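You operate a simulated robot arm through the tools that you are given. There is no shell and no other tool.

You run a simulated robot arm. Do the job below in one go: nothing can be reset, and whatever is moved stays where it is left.

TASK
Home the grey machine, then lock pallet block 965 in the small chuck.
Fine: leave the other controls alone.

It is judged by the outcome, as a careful person would: the job done as asked, and still so three seconds after it is handed in. It fails if anything else is knocked over, pushed out of place, dropped, spilled or broken.

THE ROBOT
A 7-joint arm with a two-finger parallel gripper, fixed in place. Base frame: the origin is at the foot of the arm, x ahead of it, y to its left, z up; the work surface is at about z = 92. Lengths are in cm, angles in degrees, forces in N, time in s.
With the tool pointing down near the work surface it reaches from about 38 to 88 cm from the base axis. Its first joint turns from -143.0 to 143.0 degrees. Payload 3 kg.
The TCP is the grasp point between the finger pads, 3 cm short of the fingertips. In the tool frame z runs along the fingers and y along their closing line. Largest opening 9.4 cm; finger width 2.8, thickness 1; the body of the gripper, 5 by 9.6 cm, starts 5.5 cm behind the TCP.
Orientation is that of the tool frame in the base frame, as a unit quaternion [x, y, z, w]. With the fingers straight down and closing along the base's y, the tool's x points along the base's -x, its y along +y and its z along -z.

THE INTERFACE
- The arm moves only by the tool step_arm. Its argument "rows" is a list of rows, each a list of 3 entries, a list of its own where there are three numbers: the shift along the tool's x, y, z in cm, then the turn, a rotation vector about the tool's x, y, z in rad, then the finger opening in cm, from 0 to 9.4. In form: [[[dx, dy, dz], [ax, ay, az], hand], ...]. A call has 1 to 20 rows; each row shifts and turns the commanded pose from where the row before left it, along the tool's axes as they then stand. A row lasts 0.2 s, in which the tool goes at most 5 cm and 8.6 degrees; a call with a longer step from one row to the next is refused whole, and so is a gripper value outside its range. Where a pose cannot be reached the arm comes as near as it can. A force on the tool above 90 N (or 10 N above the force at the start of the call, whichever is more), or a blocked arm, ends the call early, and 0.2 s more pass. Each finger travels about 7.2 cm/s and halts on what it meets, pressing with about 35 N; the grip force reading is that of the motor and also rises with nothing between the fingers. The clock runs only during rows and for 0.2 s after the last one: add rows that do not move to give the fingers time. The reply holds the time, the measured pose of the TCP, the force on the tool along the base axes, the opening and the grip force, in the units named above and with some noise, with the torque about the TCP (base axes, N m) and any sound that the robot's microphone picked up, and new pictures: "pictures" is both (left out), scene, wrist or none.
- Cameras (640 x 400 px; columns grow to the right, rows downward): "scene" is fixed at [5.01, 65.14, 166.69]; the picture's right is [-0.60, -0.80, 0.00], its down [-0.68, 0.52, -0.52] and it looks along [0.41, -0.31, -0.86] (base axes); focal length 214 px, centre (320, 200). "wrist" rides on the gripper at [7.6, 1.4, -10.3] in the tool frame; the picture's right is [-0.18, 0.98, 0.00], its down [-0.75, -0.14, -0.64] and it looks along [-0.63, -0.12, 0.77] (tool axes); focal length 243 px, centre (320, 200). There is no depth. A picture from a camera that has moved, and an enlarged one, comes with that camera's place and axes in the base frame and with its lens.
- close_up(camera, box): a new picture of the part [left, top, right, bottom] of that camera's present view, enlarged. It takes no simulated time.
- finish_job(): hands the job in; it is judged then, once.

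Places have to be worked out from the pictures, the camera data and where the tool is seen. Open the gripper and draw the arm clear of the work before you hand the job in, unless the task says otherwise.

The tools are called after "Call:" by a JSON object that holds its "name" and its "arguments". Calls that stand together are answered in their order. step_arm: Moves the arm, as the interface text tells. Its arguments: {"type":"object","properties":{"rows":{"type":"array"},"pictures":{"type":"string","enum":["both","scene","wrist","none"]}},"required":["rows"]} The other tools are called the same way: close_up (camera, box) takes an enlarged picture of a part of a camera's view; finish_job () hands the job in.

At the start:

```text
time: 0.0
ee_pos: [52.97, 19.5, 128.12]
ee_rot: [0.0, 1.0, 0.0, 0.001]
wrist_force: [1.4, -1.0, 0.3]
wrist_torque: [0.04, 0.0, 0.03]
opening: 9.4
gripper_force: 0.1
```

scene: 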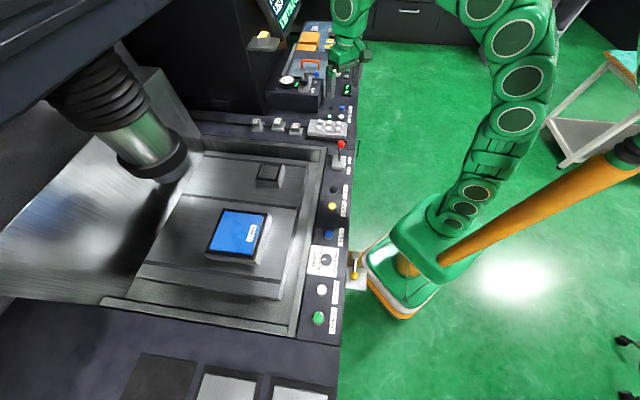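
wrist: 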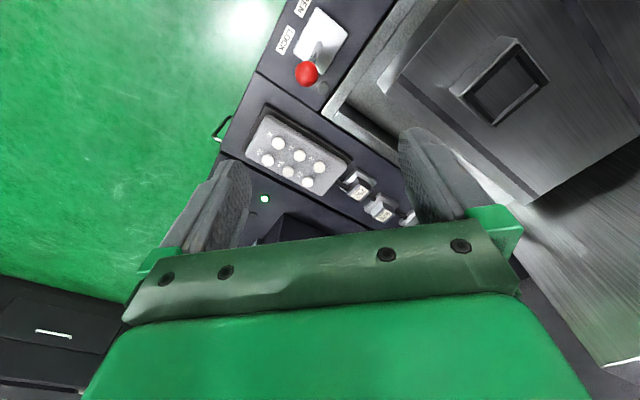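

I start by looking at the scene in detail to identify the machines, controls, and pallet blocks.

Call:
{"name": "close_up", "arguments": {"camera": "scene", "box": [240, 0, 380, 90]}}

Call:
{"name": "close_up", "arguments": {"camera": "scene", "box": [240, 90, 380, 180]}}

Call:
{"name": "close_up", "arguments": {"camera": "scene", "box": [280, 170, 380, 340]}}

Call:
{"name": "close_up", "arguments": {"camera": "scene", "box": [100, 140, 300, 300]}}

Call:
{"name": "close_up", "arguments": {"camera": "wrist", "box": [200, 0, 440, 240]}}

```text
4.44 times, centred on (310, 45) of scene
camera zoom: at [5.01, 65.14, 166.69], right [-0.6, -0.8, 0.0], down [-0.68, 0.52, -0.52], along [0.41, -0.31, -0.86], focal length 953 px, centre (364, 889)
```

zoom: 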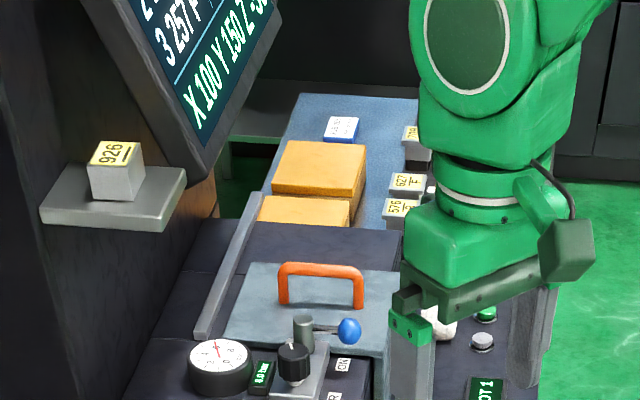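

```text
4.44 times, centred on (310, 135) of scene
camera zoom: at [5.01, 65.14, 166.69], right [-0.6, -0.8, 0.0], down [-0.68, 0.52, -0.52], along [0.41, -0.31, -0.86], focal length 953 px, centre (364, 489)
```

zoom: 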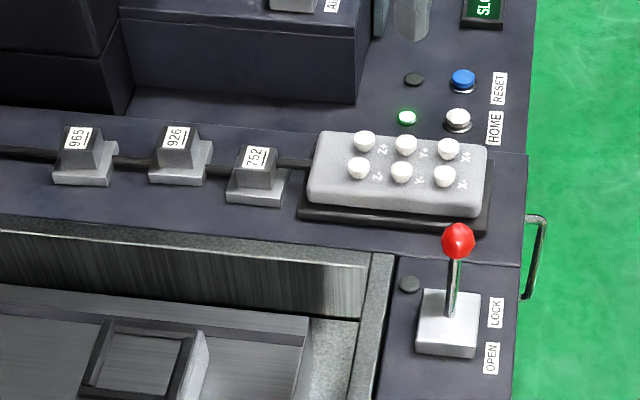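

```text
2.35 times, centred on (330, 255) of scene
camera zoom: at [5.01, 65.14, 166.69], right [-0.6, -0.8, 0.0], down [-0.68, 0.52, -0.52], along [0.41, -0.31, -0.86], focal length 505 px, centre (296, 71)
```

zoom: 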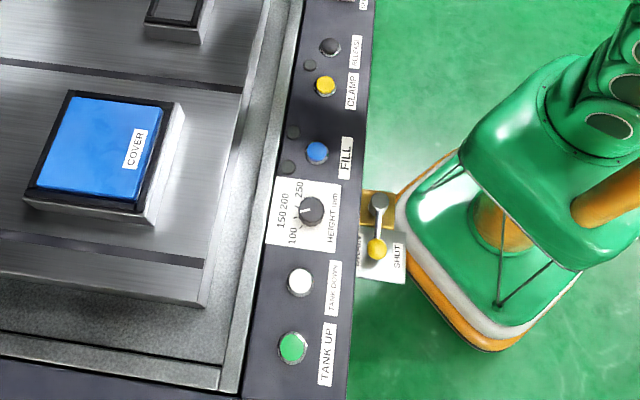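

```text
2.50 times, centred on (200, 220) of scene
camera zoom: at [5.01, 65.14, 166.69], right [-0.6, -0.8, 0.0], down [-0.68, 0.52, -0.52], along [0.41, -0.31, -0.86], focal length 536 px, centre (620, 150)
```

zoom: 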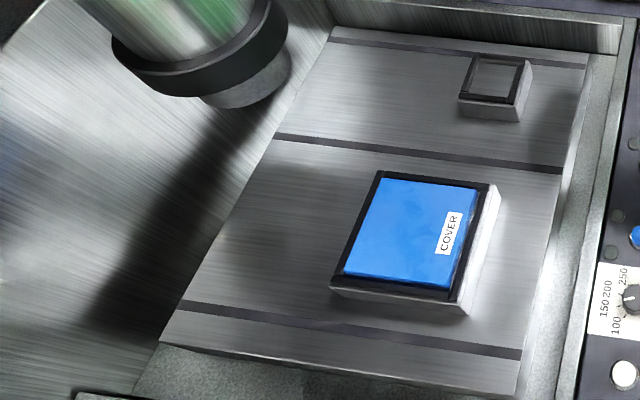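

```text
1.67 times, centred on (320, 120) of wrist
camera zoom: at [45.44, 20.78, 138.46], right [0.18, 0.98, 0.0], down [0.75, -0.14, 0.64], along [0.63, -0.12, -0.77], focal length 404 px, centre (320, 333)
```

zoom: 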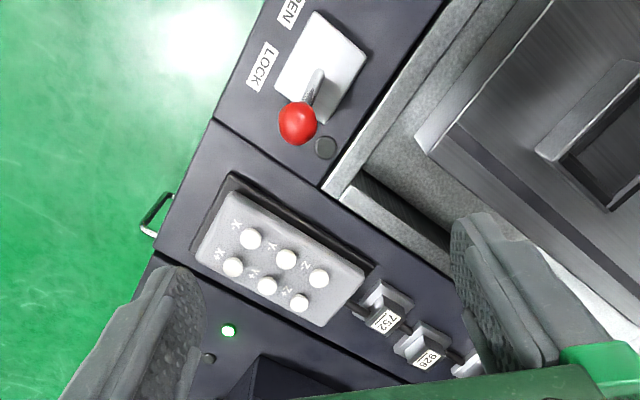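

The rack shows pallet blocks labelled 965, 926 and 752, with a HOME/RESET panel and an OPEN/LOCK lever. I need sharper views of labels (965 and 596 can look alike upside down), so I zoom further.

Call:
{"name": "close_up", "arguments": {"camera": "scene", "box": [245, 110, 305, 140]}}

Call:
{"name": "close_up", "arguments": {"camera": "scene", "box": [240, 0, 310, 50]}}

Call:
{"name": "close_up", "arguments": {"camera": "scene", "box": [300, 20, 350, 55]}}

Call:
{"name": "close_up", "arguments": {"camera": "scene", "box": [280, 65, 360, 125]}}

Call:
{"name": "close_up", "arguments": {"camera": "scene", "box": [0, 300, 350, 400]}}

Call:
{"name": "close_up", "arguments": {"camera": "scene", "box": [540, 0, 640, 180]}}

```text
10.67 times, centred on (275, 125) of scene
camera zoom: at [5.01, 65.14, 166.69], right [-0.6, -0.8, 0.0], down [-0.68, 0.52, -0.52], along [0.41, -0.31, -0.86], focal length 2288 px, centre (800, 1000)
```

zoom: 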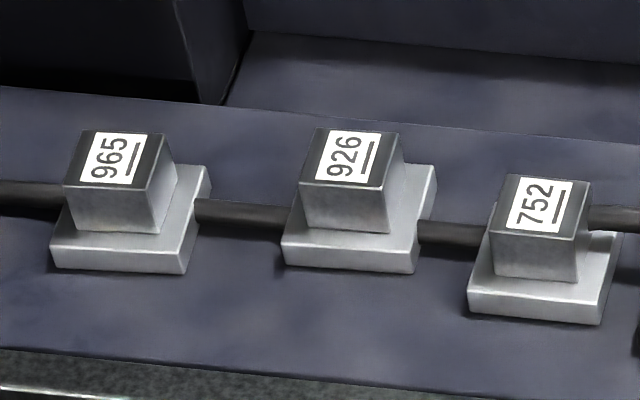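

```text
8.00 times, centred on (275, 25) of scene
camera zoom: at [5.01, 65.14, 166.69], right [-0.6, -0.8, 0.0], down [-0.68, 0.52, -0.52], along [0.41, -0.31, -0.86], focal length 1716 px, centre (680, 1600)
```

zoom: 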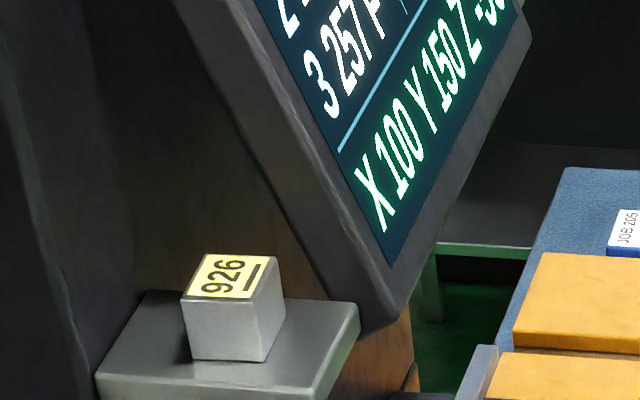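

```text
11.43 times, centred on (325, 38) of scene
camera zoom: at [5.01, 65.14, 166.69], right [-0.6, -0.8, 0.0], down [-0.68, 0.52, -0.52], along [0.41, -0.31, -0.86], focal length 2451 px, centre (263, 2057)
```

zoom: 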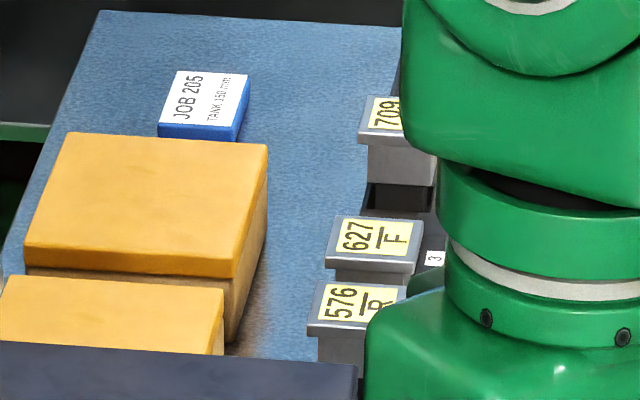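

```text
6.67 times, centred on (320, 95) of scene
camera zoom: at [5.01, 65.14, 166.69], right [-0.6, -0.8, 0.0], down [-0.68, 0.52, -0.52], along [0.41, -0.31, -0.86], focal length 1430 px, centre (320, 900)
```

zoom: 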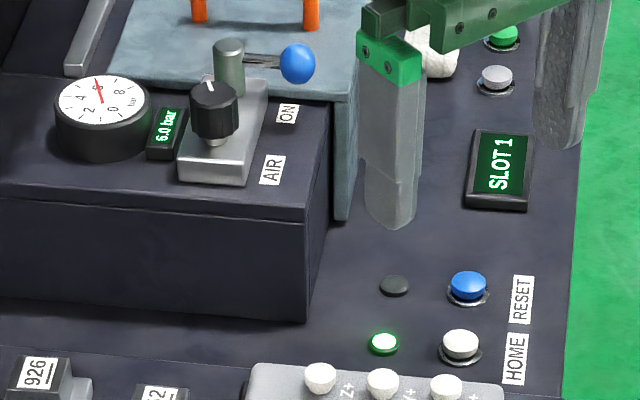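

```text
1.83 times, centred on (175, 350) of scene
camera zoom: at [5.01, 65.14, 166.69], right [-0.6, -0.8, 0.0], down [-0.68, 0.52, -0.52], along [0.41, -0.31, -0.86], focal length 392 px, centre (585, -74)
```

zoom: 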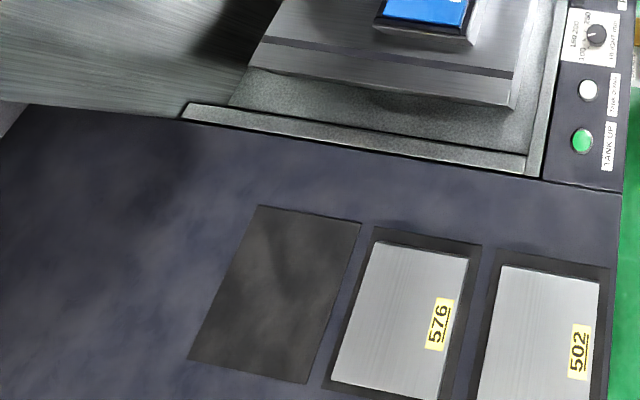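

```text
2.22 times, centred on (590, 90) of scene
camera zoom: at [5.01, 65.14, 166.69], right [-0.6, -0.8, 0.0], down [-0.68, 0.52, -0.52], along [0.41, -0.31, -0.86], focal length 477 px, centre (-280, 444)
```

zoom: 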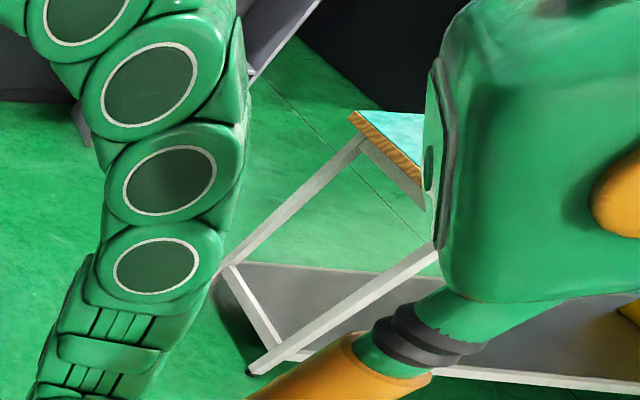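

The scene shows the rack with pallet block 965 (underline on the right confirms its reading direction), HOME at roughly [75,-2,92], the lever under the TCP. I raise the hand and tilt it to see the screen and the HOME panel better with the wrist camera.

Call:
{"name": "step_arm", "arguments": {"rows": [[[0, 0, -4], [0, -0.1, 0], 9.4], [[0, 0, -4], [0, -0.12, 0], 9.4], [[0, 0, -2], [0, -0.12, 0], 9.4], [[0, 0, 0], [0, -0.12, 0], 9.4], [[0, 0, 0], [0, -0.1, 0], 9.4], [[0, 0, 0], [0, 0, 0], 9.4]]}}

```text
time: 1.6
ee_pos: [54.33, 19.37, 134.82]
ee_rot: [0.004, 0.97, -0.001, 0.243]
wrist_force: [0.0, 1.0, 0.2]
wrist_torque: [0.01, -0.02, 0.0]
opening: 9.4
gripper_force: 0.2
stopped in row 6: the arm was blocked; the commanded pose is now the measured one
camera wrist: at [42.76, 20.84, 140.31], right [0.17, 0.98, 0.09], down [0.36, -0.15, 0.92], along [0.92, -0.13, -0.38], focal length 243 px, centre (320, 200)
```

scene: 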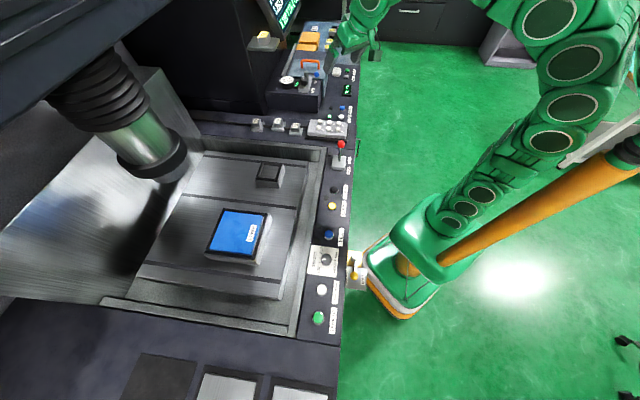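
wrist: 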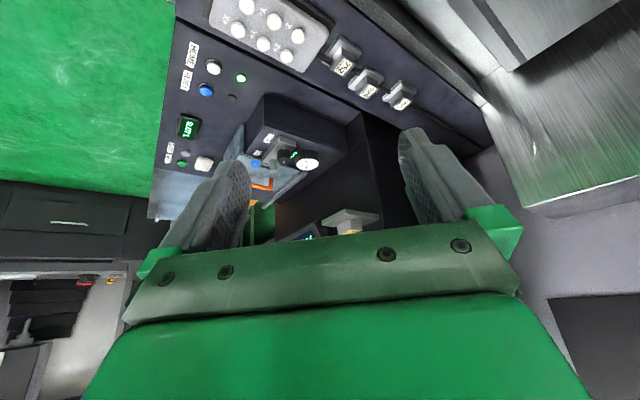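

The arm halted at a joint limit with the tilt nearly done; the picture is upside down but shows the HOME panel. I take enlarged pictures of it.

Call:
{"name": "close_up", "arguments": {"camera": "wrist", "box": [140, 0, 340, 180]}}

Call:
{"name": "close_up", "arguments": {"camera": "wrist", "box": [230, 90, 430, 240]}}

Call:
{"name": "close_up", "arguments": {"camera": "wrist", "box": [310, 20, 430, 120]}}

```text
2.22 times, centred on (240, 90) of wrist
camera zoom: at [42.76, 20.84, 140.31], right [0.17, 0.98, 0.09], down [0.36, -0.15, 0.92], along [0.92, -0.13, -0.38], focal length 539 px, centre (498, 444)
```

zoom: 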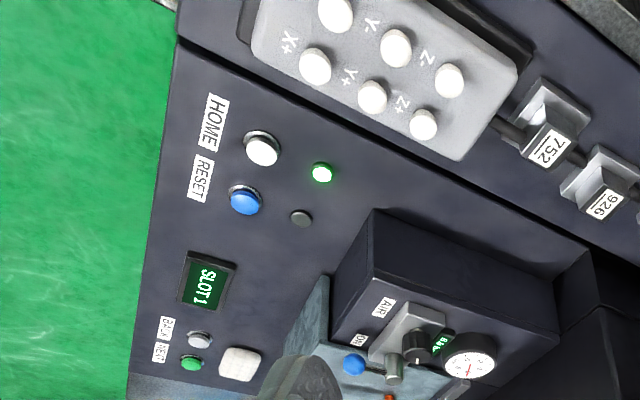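

```text
2.67 times, centred on (330, 165) of wrist
camera zoom: at [42.76, 20.84, 140.31], right [0.17, 0.98, 0.09], down [0.36, -0.15, 0.92], along [0.92, -0.13, -0.38], focal length 647 px, centre (293, 293)
```

zoom: 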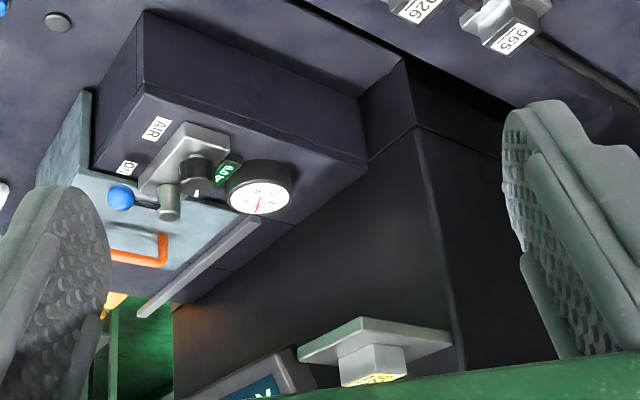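

```text
4.00 times, centred on (370, 70) of wrist
camera zoom: at [42.76, 20.84, 140.31], right [0.17, 0.98, 0.09], down [0.36, -0.15, 0.92], along [0.92, -0.13, -0.38], focal length 970 px, centre (120, 720)
```

zoom: 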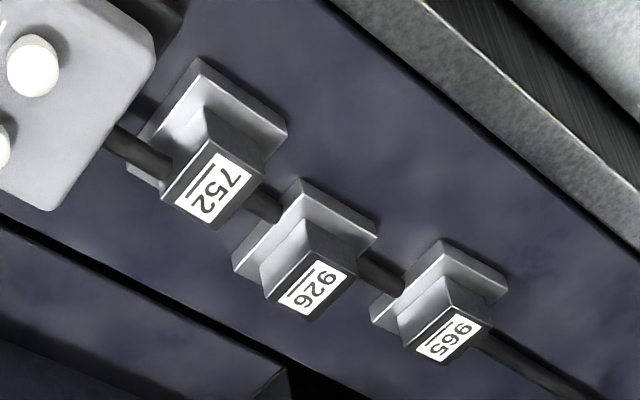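

The panel has HOME (white, with a green lamp) and RESET (blue). I raise the hand by about 22 cm to look down over the gripper at the machine's screen and learn its present state before pressing anything.

Call:
{"name": "step_arm", "arguments": {"rows": [[[-2.1, 0, -3.9], [0, 0, 0], 9.4], [[-2.1, 0, -3.9], [0, 0, 0], 9.4], [[-2.1, 0, -3.9], [0, 0, 0], 9.4], [[-2.1, 0, -3.9], [0, 0, 0], 9.4], [[-2.1, 0, -3.9], [0, 0, 0], 9.4]]}}

```text
time: 2.8
ee_pos: [54.05, 19.33, 151.41]
ee_rot: [0.004, 0.97, -0.001, 0.244]
wrist_force: [-0.1, -0.2, -0.1]
wrist_torque: [0.01, -0.03, -0.01]
opening: 9.43
gripper_force: 0.1
out of reach, approached as far as the arm can: row 4, 5
camera wrist: at [42.53, 20.81, 156.95], right [0.17, 0.98, 0.09], down [0.36, -0.14, 0.92], along [0.92, -0.13, -0.38], focal length 243 px, centre (320, 200)
```

scene: 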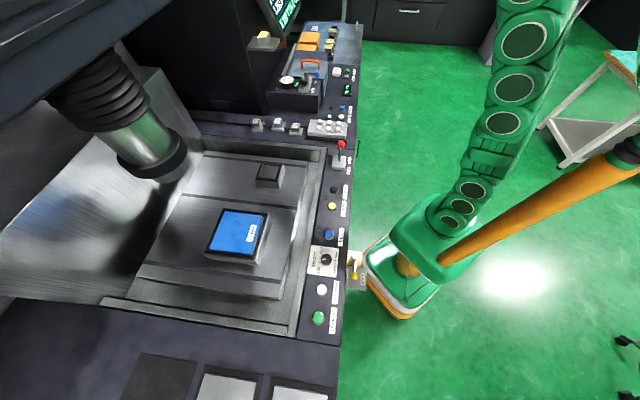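
wrist: 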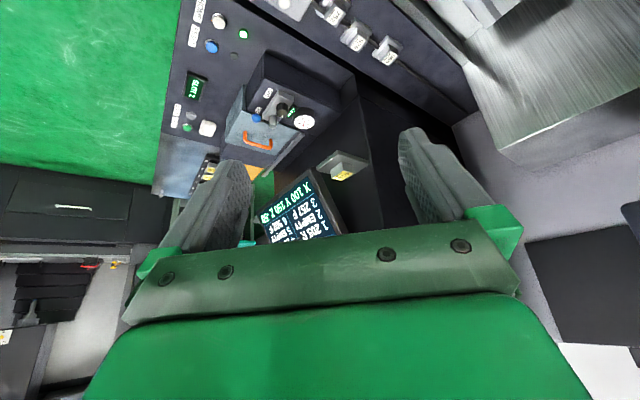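

The screen is now visible upside down; I enlarge it and the unobstructed back panel in the scene view.

Call:
{"name": "close_up", "arguments": {"camera": "wrist", "box": [240, 165, 350, 245]}}

Call:
{"name": "close_up", "arguments": {"camera": "scene", "box": [270, 15, 370, 85]}}

Call:
{"name": "close_up", "arguments": {"camera": "scene", "box": [300, 80, 370, 180]}}

Call:
{"name": "close_up", "arguments": {"camera": "scene", "box": [250, 0, 310, 35]}}

```text
5.00 times, centred on (295, 205) of wrist
camera zoom: at [42.53, 20.81, 156.95], right [0.17, 0.98, 0.09], down [0.36, -0.14, 0.92], along [0.92, -0.13, -0.38], focal length 1213 px, centre (445, 175)
```

zoom: 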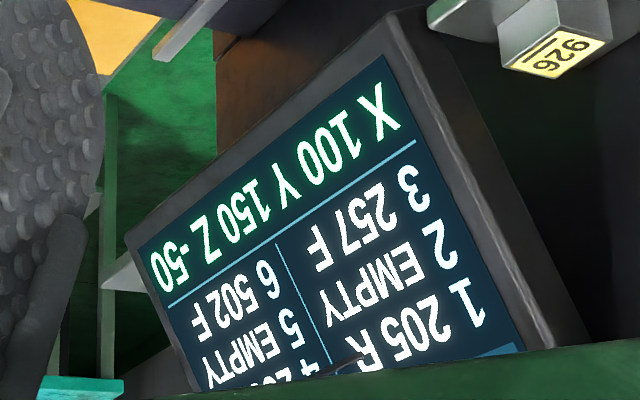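

```text
5.71 times, centred on (320, 50) of scene
camera zoom: at [5.01, 65.14, 166.69], right [-0.6, -0.8, 0.0], down [-0.68, 0.52, -0.52], along [0.41, -0.31, -0.86], focal length 1226 px, centre (320, 1057)
```

zoom: 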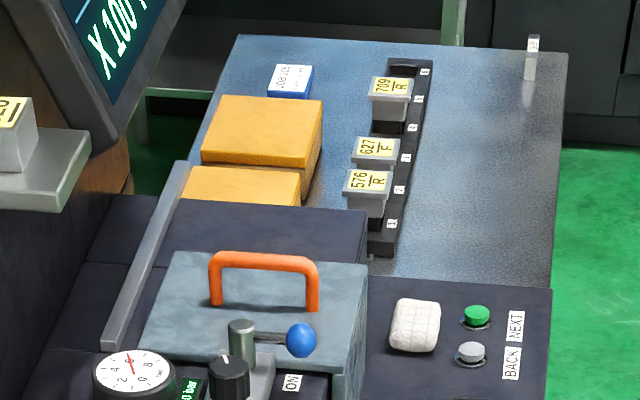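

```text
4.00 times, centred on (335, 130) of scene
camera zoom: at [5.01, 65.14, 166.69], right [-0.6, -0.8, 0.0], down [-0.68, 0.52, -0.52], along [0.41, -0.31, -0.86], focal length 858 px, centre (260, 480)
```

zoom: 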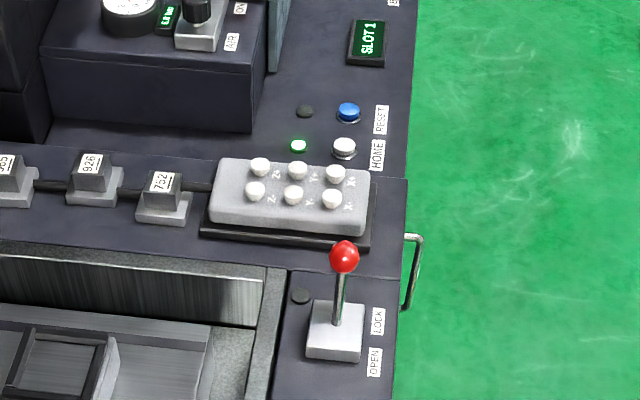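

```text
10.67 times, centred on (280, 18) of scene
camera zoom: at [5.01, 65.14, 166.69], right [-0.6, -0.8, 0.0], down [-0.68, 0.52, -0.52], along [0.41, -0.31, -0.86], focal length 2288 px, centre (747, 2147)
```

zoom: 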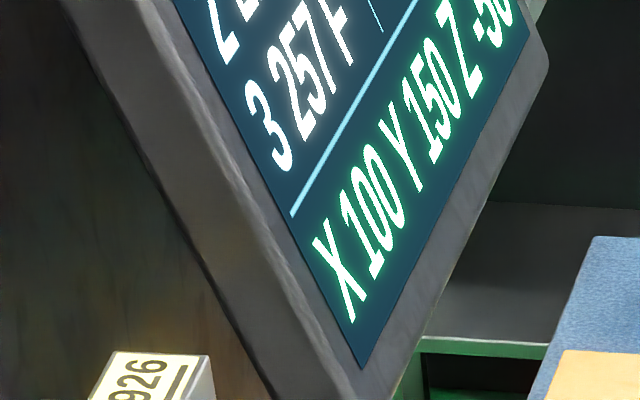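

The screen reads X 100, Y 150, Z -50, so the machine is off its home position; the HOME button sits near [76,-4,92]. I level the tool to straight down and move above the HOME button, closing the fingers on the way.

Call:
{"name": "step_arm", "arguments": {"rows": [[[0, 0, 0], [0, 0.123, 0], 9.4], [[0, 0, 0], [0, 0.123, 0], 9.4], [[0, 0, 0], [0, 0.123, 0], 9.4], [[0, 0, 0], [0, 0.123, 0], 9.4], [[-1.67, -1.86, 2.78], [0, 0, 0], 5], [[-1.67, -1.86, 2.78], [0, 0, 0], 0], [[-1.67, -1.86, 2.78], [0, 0, 0], 0], [[-1.67, -1.86, 2.78], [0, 0, 0], 0], [[-1.67, -1.86, 2.78], [0, 0, 0], 0], [[-1.67, -1.86, 2.78], [0, 0, 0], 0], [[-1.67, -1.86, 2.78], [0, 0, 0], 0], [[-1.67, -1.86, 2.78], [0, 0, 0], 0], [[-1.67, -1.86, 2.78], [0, 0, 0], 0], [[-1.67, -1.86, 2.78], [0, 0, 0], 0], [[-1.67, -1.86, 2.78], [0, 0, 0], 0], [[-1.67, -1.86, 2.78], [0, 0, 0], 0], [[0, 0, 0], [0, 0, 0], 0]]}}

```text
time: 6.4
ee_pos: [80.79, -3.49, 114.66]
ee_rot: [0.004, 0.992, -0.001, 0.124]
wrist_force: [-0.6, -0.1, -0.3]
wrist_torque: [-0.01, 0.0, 0.01]
opening: 0.0
gripper_force: 33.4
out of reach, approached as far as the arm can: row 1, 2, 3, 4
camera wrist: at [70.88, -1.99, 122.81], right [0.19, 0.98, 0.05], down [0.57, -0.14, 0.81], along [0.8, -0.12, -0.59], focal length 243 px, centre (320, 200)
```

scene: 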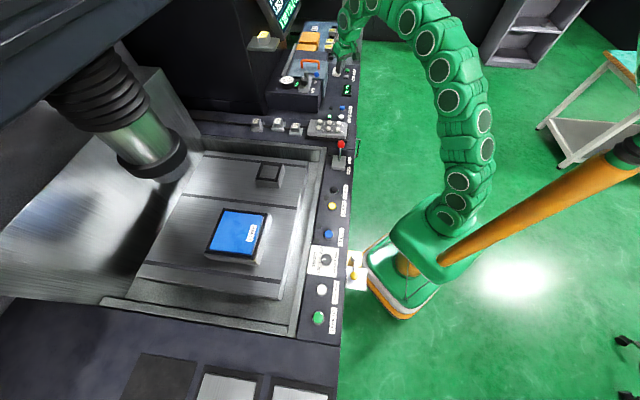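
wrist: 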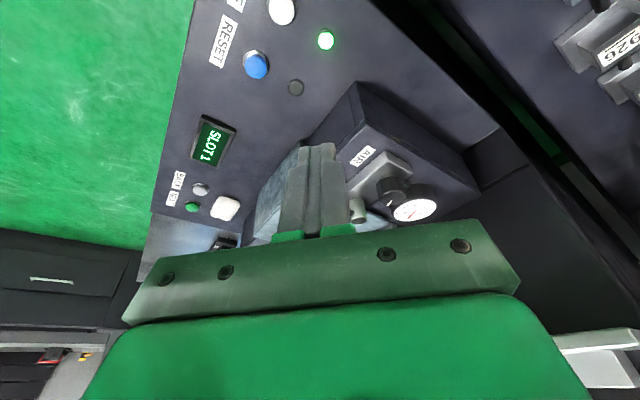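

The tilt was only partly undone (14° remain). Combining the views puts HOME at about [79,-6,88.5], so that panel lies lower than I assumed. I finish levelling and draw back a little so the button comes into the view.

Call:
{"name": "step_arm", "arguments": {"rows": [[[0, 0, 0], [0, 0.124, 0], 0], [[0, 0, 0], [0, 0.124, 0], 0], [[3, -0.6, 0], [0, 0, 0], 0], [[3, -0.6, 0], [0, 0, 0], 0], [[3, -0.6, 0], [0, 0, 0], 0], [[0, 0, 0], [0, 0, 0], 0]]}}

```text
time: 7.8
ee_pos: [71.52, -5.17, 114.49]
ee_rot: [0.004, 1.0, 0.0, 0.002]
wrist_force: [-0.8, 0.5, -0.6]
wrist_torque: [-0.02, 0.05, 0.0]
opening: 0.01
gripper_force: 33.0
camera wrist: at [64.01, -3.74, 124.8], right [0.19, 0.98, 0.0], down [0.75, -0.15, 0.64], along [0.63, -0.12, -0.77], focal length 243 px, centre (320, 200)
```

scene: 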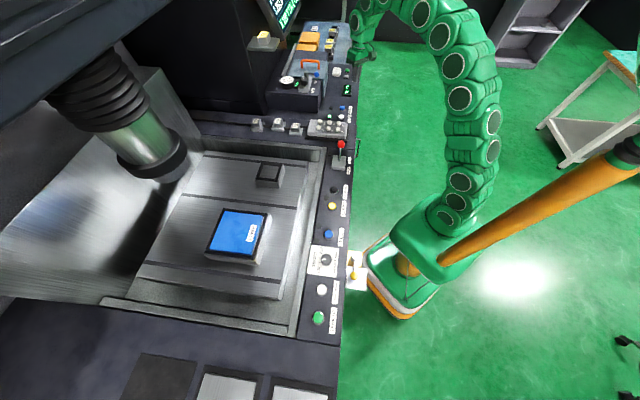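
wrist: 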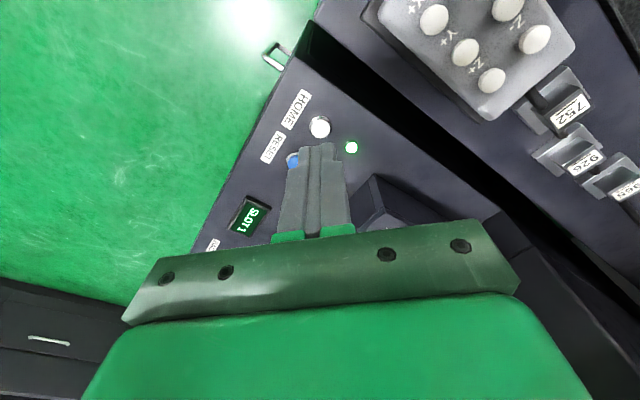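

HOME now shows straight ahead of the fingers at column 320, about [79,-6.5,88.5], with the pendant and AIR box well clear of the gripper body. I move over it to a height of 103.

Call:
{"name": "step_arm", "arguments": {"rows": [[[-2.4, -0.4, 2], [0, 0, 0], 0], [[-2.4, -0.4, 3], [0, 0, 0], 0], [[-2.4, -0.4, 3], [0, 0, 0], 0], [[0, 0, 3], [0, 0, 0], 0], [[0, 0, 0], [0, 0, 0], 0]]}}

```text
time: 9.0
ee_pos: [78.95, -6.35, 103.49]
ee_rot: [0.003, 1.0, 0.0, 0.001]
wrist_force: [-0.3, 0.3, 0.6]
wrist_torque: [0.02, -0.01, 0.03]
opening: 0.01
gripper_force: 33.1
camera wrist: at [71.32, -4.93, 113.9], right [0.19, 0.98, 0.0], down [0.75, -0.15, 0.64], along [0.63, -0.12, -0.77], focal length 243 px, centre (320, 200)
```

scene: 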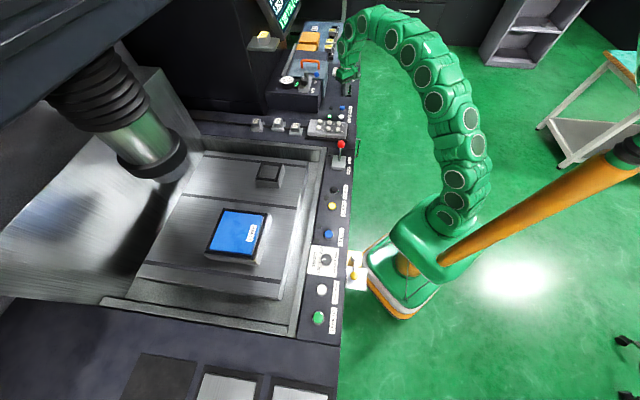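
wrist: 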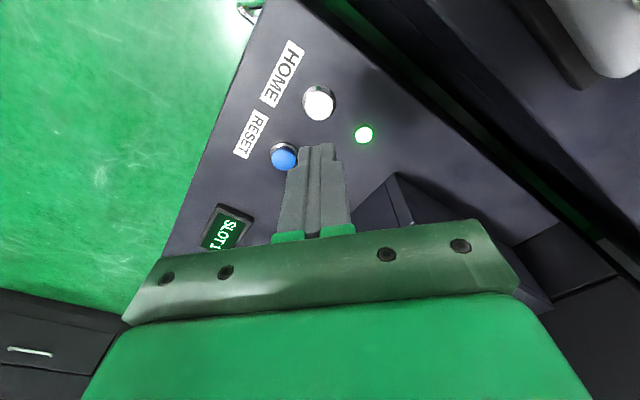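

Two views now triangulate HOME to about [80,-6.5,86]. I shift 1 cm forward and go down to a tip height around 92 to check alignment.

Call:
{"name": "step_arm", "arguments": {"rows": [[[-1.0, -0.15, 2], [0, 0, 0], 0], [[0, 0, 3], [0, 0, 0], 0], [[0, 0, 3], [0, 0, 0], 0], [[0, 0, 0], [0, 0, 0], 0]], "pictures": "wrist"}}

```text
time: 10.0
ee_pos: [79.89, -6.37, 95.25]
ee_rot: [0.004, 1.0, 0.0, 0.0]
wrist_force: [-0.2, -0.1, -0.3]
wrist_torque: [0.0, -0.01, 0.01]
opening: 0.0
gripper_force: 33.0
camera wrist: at [72.24, -4.95, 105.7], right [0.19, 0.98, 0.0], down [0.75, -0.15, 0.64], along [0.63, -0.12, -0.77], focal length 243 px, centre (320, 200)
```

wrist: 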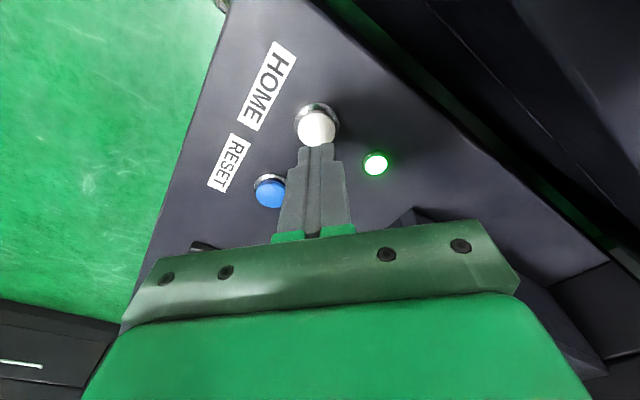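

The fingertips are nearly over the button (top about z 88.9); I shift back 0.5 cm and press down slowly, watching the force.

Call:
{"name": "step_arm", "arguments": {"rows": [[[0.5, -0.15, 1.5], [0, 0, 0], 0], [[0, 0, 1.3], [0, 0, 0], 0], [[0, 0, 0.3], [0, 0, 0], 0], [[0, 0, 0.3], [0, 0, 0], 0], [[0, 0, 0.2], [0, 0, 0], 0]]}}

```text
time: 11.2
ee_pos: [79.32, -6.52, 91.74]
ee_rot: [0.003, 1.0, 0.0, 0.0]
wrist_force: [-0.3, 0.0, -0.6]
wrist_torque: [-0.01, -0.01, -0.04]
opening: 0.03
gripper_force: 32.8
camera wrist: at [71.75, -5.13, 102.06], right [0.19, 0.98, 0.0], down [0.75, -0.15, 0.64], along [0.63, -0.12, -0.77], focal length 243 px, centre (320, 200)
```

scene: 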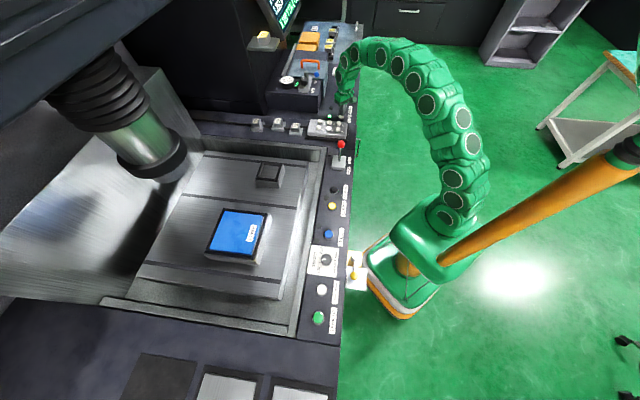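
wrist: 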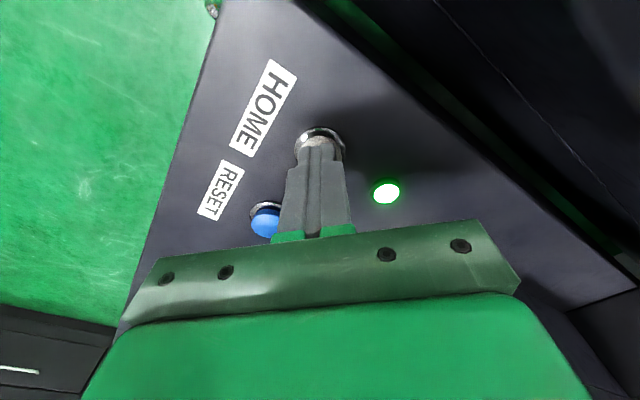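

The tips are right on the button but there is no force yet; I keep pressing in small steps.

Call:
{"name": "step_arm", "arguments": {"rows": [[[0, 0, 0.3], [0, 0, 0], 0], [[0, 0, 0.3], [0, 0, 0], 0], [[0, 0, 0], [0, 0, 0], 0]]}}

Call:
{"name": "close_up", "arguments": {"camera": "wrist", "box": [240, 90, 420, 230]}}

```text
time: 12.0
ee_pos: [79.48, -6.56, 91.19]
ee_rot: [0.003, 1.0, 0.0, 0.001]
wrist_force: [-0.2, -0.4, -0.2]
wrist_torque: [0.0, -0.01, 0.03]
opening: 0.0
gripper_force: 32.9
camera wrist: at [71.75, -5.12, 101.51], right [0.19, 0.98, 0.0], down [0.75, -0.15, 0.64], along [0.63, -0.12, -0.77], focal length 243 px, centre (320, 200)
```

scene: 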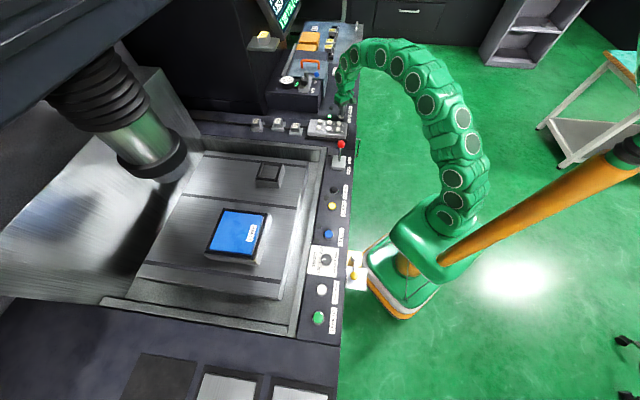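
wrist: 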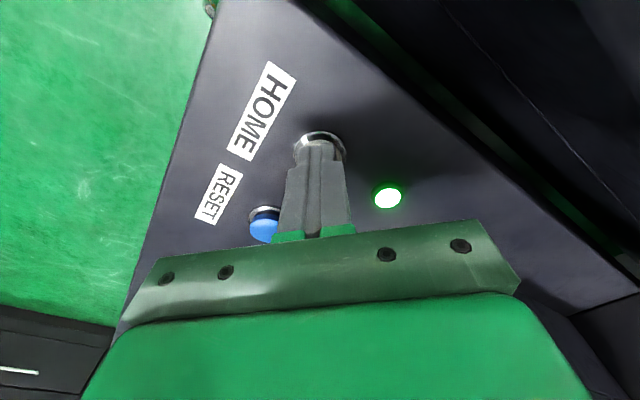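

```text
2.86 times, centred on (330, 160) of wrist
camera zoom: at [71.75, -5.12, 101.51], right [0.19, 0.98, 0.0], down [0.75, -0.15, 0.64], along [0.63, -0.12, -0.77], focal length 693 px, centre (291, 314)
```

zoom: 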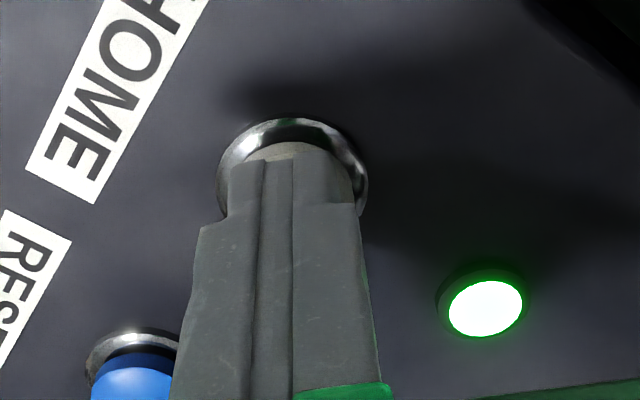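

Still no contact force; the tip is just above the cap. I continue in small steps.

Call:
{"name": "step_arm", "arguments": {"rows": [[[0, 0, 0.25], [0, 0, 0], 0], [[0, 0, 0.25], [0, 0, 0], 0], [[0, 0, 0], [0, 0, 0], 0]]}}

Call:
{"name": "close_up", "arguments": {"camera": "wrist", "box": [240, 90, 420, 230]}}

```text
time: 12.8
ee_pos: [79.39, -6.65, 90.65]
ee_rot: [0.004, 1.0, 0.0, 0.001]
wrist_force: [0.1, -0.1, -0.3]
wrist_torque: [0.04, 0.0, 0.01]
opening: 0.01
gripper_force: 32.6
camera wrist: at [71.73, -5.17, 101.01], right [0.19, 0.98, 0.0], down [0.75, -0.15, 0.64], along [0.63, -0.12, -0.77], focal length 243 px, centre (320, 200)
```

scene: 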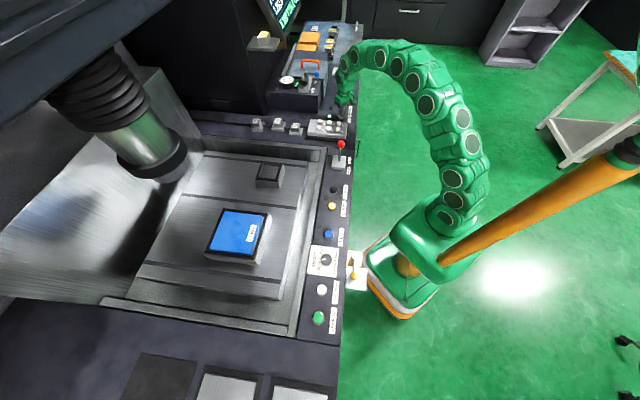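
wrist: 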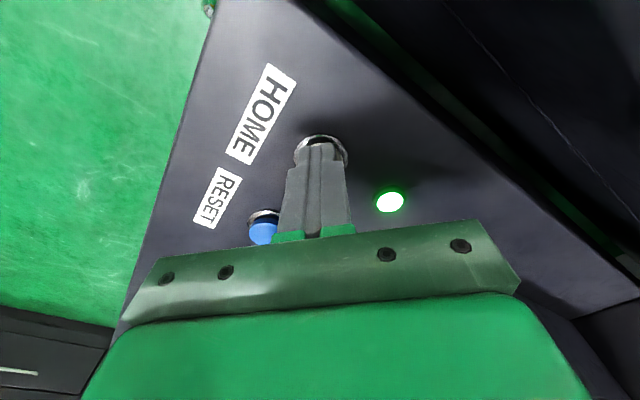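

```text
2.86 times, centred on (330, 160) of wrist
camera zoom: at [71.73, -5.17, 101.01], right [0.19, 0.98, 0.0], down [0.75, -0.15, 0.64], along [0.63, -0.12, -0.77], focal length 693 px, centre (291, 314)
```

zoom: 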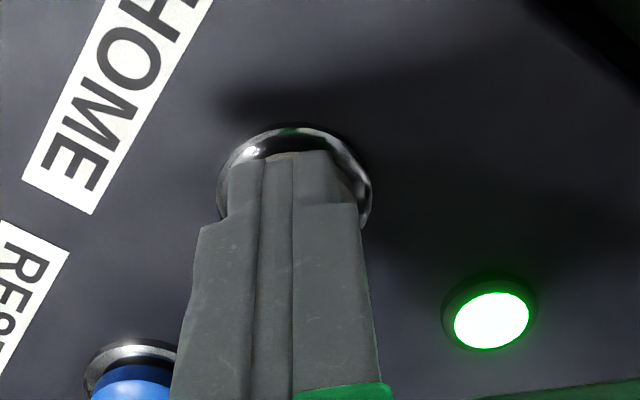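

The cap is now hidden under the fingertip with no force reading yet; I continue pressing in small steps.

Call:
{"name": "step_arm", "arguments": {"rows": [[[-0.2, 0, 0.25], [0, 0, 0], 0], [[0, 0, 0.25], [0, 0, 0], 0], [[0, 0, 0], [0, 0, 0], 0]]}}

Call:
{"name": "close_up", "arguments": {"camera": "wrist", "box": [240, 90, 420, 230]}}

Call:
{"name": "close_up", "arguments": {"camera": "scene", "box": [250, 0, 370, 130]}}

```text
time: 13.6
ee_pos: [79.59, -6.62, 90.28]
ee_rot: [0.003, 1.0, 0.001, 0.001]
wrist_force: [0.5, 1.0, 2.2]
wrist_torque: [0.0, -0.02, 0.0]
opening: 0.0
gripper_force: 33.2
camera wrist: at [71.98, -5.2, 100.56], right [0.19, 0.98, 0.0], down [0.75, -0.15, 0.64], along [0.63, -0.12, -0.77], focal length 243 px, centre (320, 200)
```

scene: 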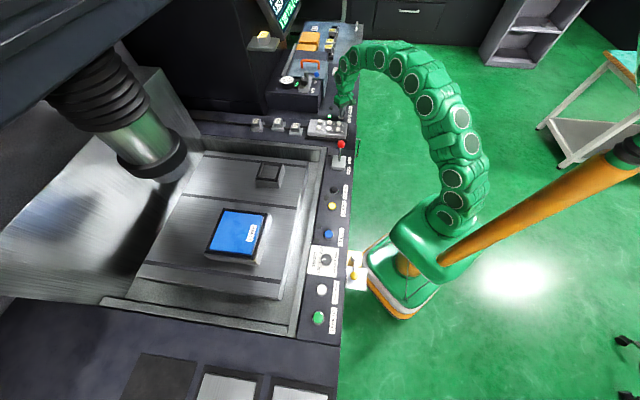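
wrist: 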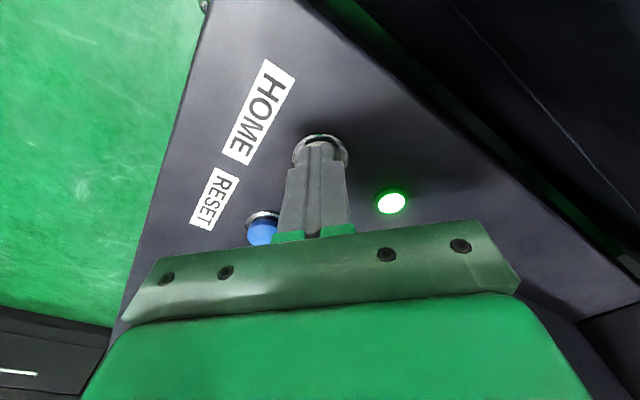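

```text
2.86 times, centred on (330, 160) of wrist
camera zoom: at [71.98, -5.2, 100.56], right [0.19, 0.98, 0.0], down [0.75, -0.15, 0.64], along [0.63, -0.12, -0.77], focal length 693 px, centre (291, 314)
```

zoom: 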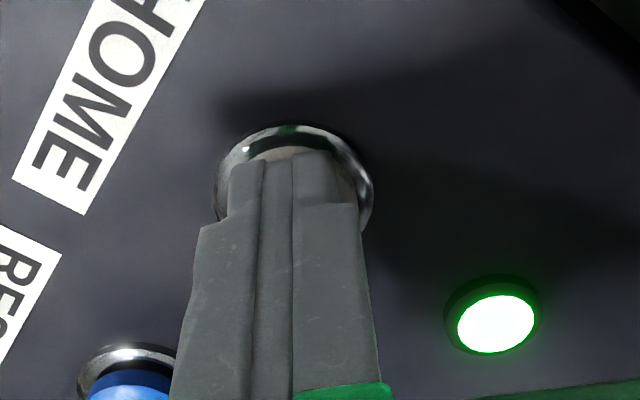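

```text
3.08 times, centred on (310, 65) of scene
camera zoom: at [5.01, 65.14, 166.69], right [-0.6, -0.8, 0.0], down [-0.68, 0.52, -0.52], along [0.41, -0.31, -0.86], focal length 660 px, centre (351, 615)
```

zoom: 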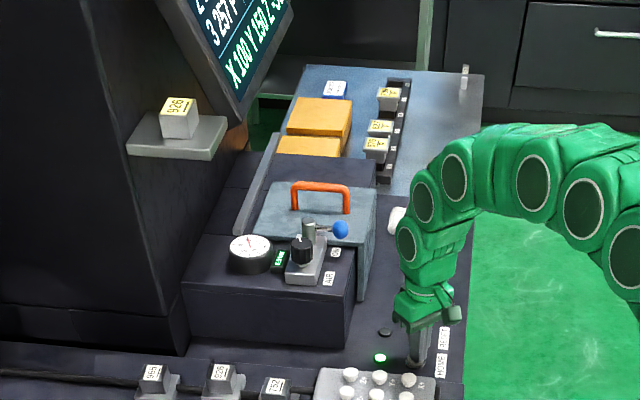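

First contact (about 2 N). I press the button further down.

Call:
{"name": "step_arm", "arguments": {"rows": [[[0, 0, 0.2], [0, 0, 0], 0], [[0, 0, 0.2], [0, 0, 0], 0], [[0, 0, 0], [0, 0, 0], 0]]}}

Call:
{"name": "close_up", "arguments": {"camera": "scene", "box": [250, 0, 370, 130]}}

```text
time: 14.4
ee_pos: [79.66, -6.55, 89.93]
ee_rot: [0.003, 1.0, 0.001, 0.001]
wrist_force: [-1.0, 0.1, 11.8]
wrist_torque: [0.02, -0.03, 0.0]
opening: 0.0
gripper_force: 33.2
heard: click
camera wrist: at [71.97, -5.2, 100.14], right [0.19, 0.98, 0.0], down [0.75, -0.15, 0.64], along [0.63, -0.12, -0.77], focal length 243 px, centre (320, 200)
```

scene: 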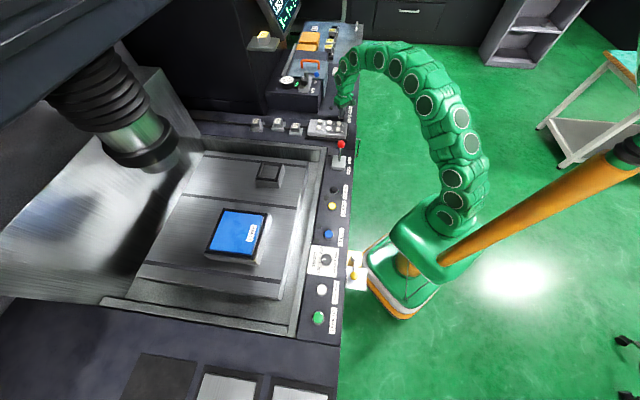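
wrist: 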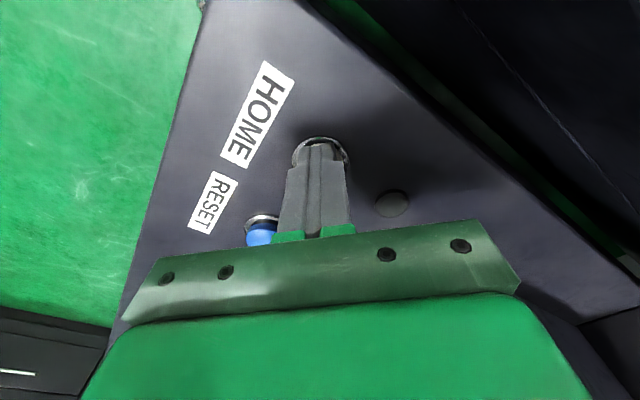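

```text
3.08 times, centred on (310, 65) of scene
camera zoom: at [5.01, 65.14, 166.69], right [-0.6, -0.8, 0.0], down [-0.68, 0.52, -0.52], along [0.41, -0.31, -0.86], focal length 660 px, centre (351, 615)
```

zoom: 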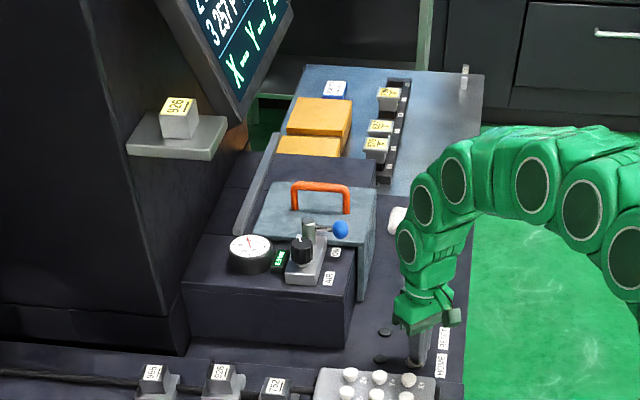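

A click was heard, the lamp went out, the display shows "X-- Y-- Z--" and the head is rising: homing has begun. I lift off the button and watch whether the homing continues.

Call:
{"name": "step_arm", "arguments": {"rows": [[[0, 0, -1], [0, 0, 0], 0], [[0, 0, -3], [0, 0, 0], 0], [[0, 0, -4], [0, 0, 0], 0], [[0, 0, -4], [0, 0, 0], 0], [[0, 0, 0], [0, 0, 0], 0], [[0, 0, 0], [0, 0, 0], 0], [[0, 0, 0], [0, 0, 0], 0], [[0, 0, 0], [0, 0, 0], 0]]}}

Call:
{"name": "close_up", "arguments": {"camera": "scene", "box": [250, 0, 370, 130]}}

```text
time: 16.2
ee_pos: [79.48, -6.49, 101.88]
ee_rot: [0.004, 1.0, 0.0, 0.001]
wrist_force: [1.1, 1.3, 0.5]
wrist_torque: [-0.01, -0.01, 0.03]
opening: 0.01
gripper_force: 33.6
camera wrist: at [71.96, -5.05, 112.18], right [0.19, 0.98, 0.0], down [0.75, -0.15, 0.64], along [0.63, -0.12, -0.77], focal length 243 px, centre (320, 200)
```

scene: 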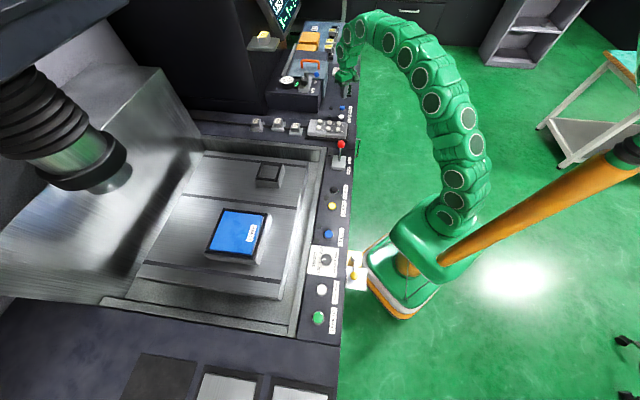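
wrist: 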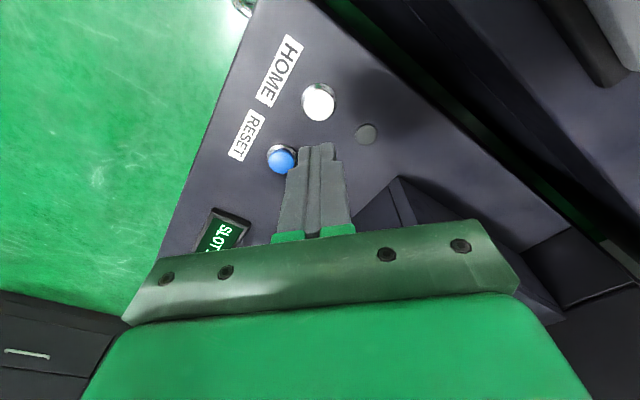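

```text
3.08 times, centred on (310, 65) of scene
camera zoom: at [5.01, 65.14, 166.69], right [-0.6, -0.8, 0.0], down [-0.68, 0.52, -0.52], along [0.41, -0.31, -0.86], focal length 660 px, centre (351, 615)
```

zoom: 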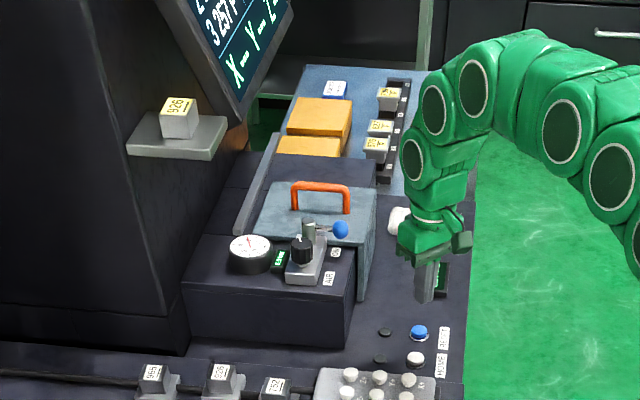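

Homing continues after release. Meanwhile I move up and back over the machine front and turn the hand so the wrist camera looks into the machine at the rack and small chuck.

Call:
{"name": "step_arm", "arguments": {"rows": [[[0, 0, -4], [0, 0, 0], 0], [[0, 0, -4], [0, 0, 0], 0], [[0, 0, -4], [0, 0, 0], 0], [[0, 0, -4], [0, 0, 0], 0], [[2.2, 3.3, 0], [0, 0, 0], 0], [[2.2, 3.3, 0], [0, 0, 0], 0], [[2.2, 3.3, 0], [0, 0, 0], 0], [[2.2, 3.3, 0], [0, 0, 0], 0], [[2.2, 3.3, 0], [0, 0, 0], 0], [[2.2, 3.3, 0], [0, 0, 0], 0], [[2.2, 3.3, 0], [0, 0, 0], 0], [[2.2, 3.3, 0], [0, 0, 0], 0], [[0, 0, 0], [0, 0, -0.13], 0], [[0, 0, 0], [0, 0, -0.13], 0], [[0, 0, 0], [0, 0, -0.13], 0], [[0, 0, 0], [0, 0, -0.13], 0], [[0, 0, 0], [0, 0, -0.13], 0], [[0, 0, 0], [0, 0, -0.13], 0], [[0, 0, 0], [0, 0, -0.13], 0], [[0, 0, 0], [0, 0, 0], 0]]}}

Call:
{"name": "close_up", "arguments": {"camera": "scene", "box": [250, 0, 370, 130]}}

```text
time: 20.4
ee_pos: [61.78, 19.87, 116.85]
ee_rot: [-0.437, 0.899, 0.0, 0.001]
wrist_force: [-0.3, 0.3, 0.3]
wrist_torque: [-0.02, -0.02, 0.01]
opening: 0.0
gripper_force: 33.7
out of reach, approached as far as the arm can: row 4
camera wrist: at [55.96, 14.67, 127.23], right [-0.66, 0.75, 0.0], down [0.58, 0.51, 0.64], along [0.48, 0.42, -0.77], focal length 243 px, centre (320, 200)
```

scene: 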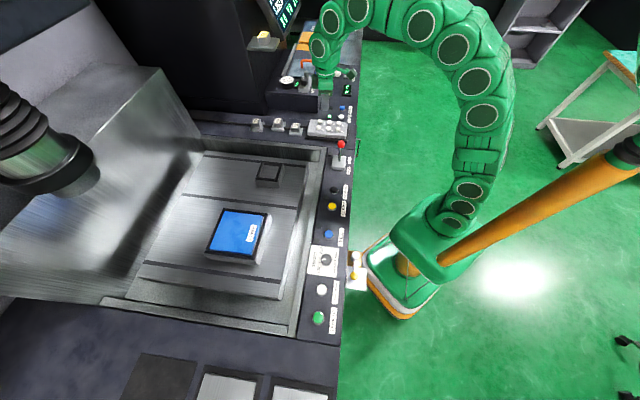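
wrist: 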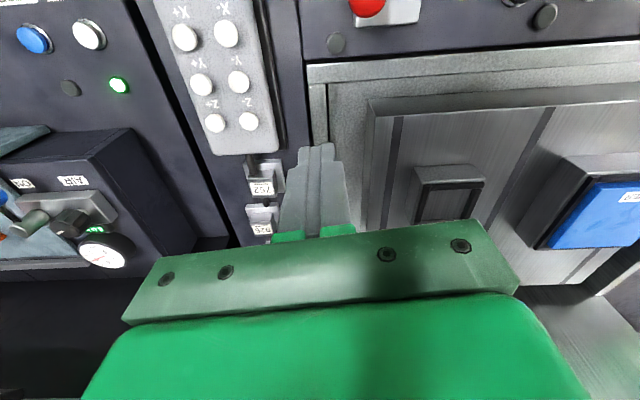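

```text
3.08 times, centred on (310, 65) of scene
camera zoom: at [5.01, 65.14, 166.69], right [-0.6, -0.8, 0.0], down [-0.68, 0.52, -0.52], along [0.41, -0.31, -0.86], focal length 660 px, centre (351, 615)
```

zoom: 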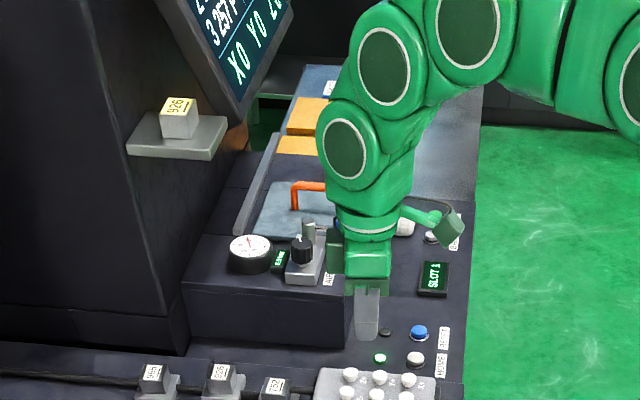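

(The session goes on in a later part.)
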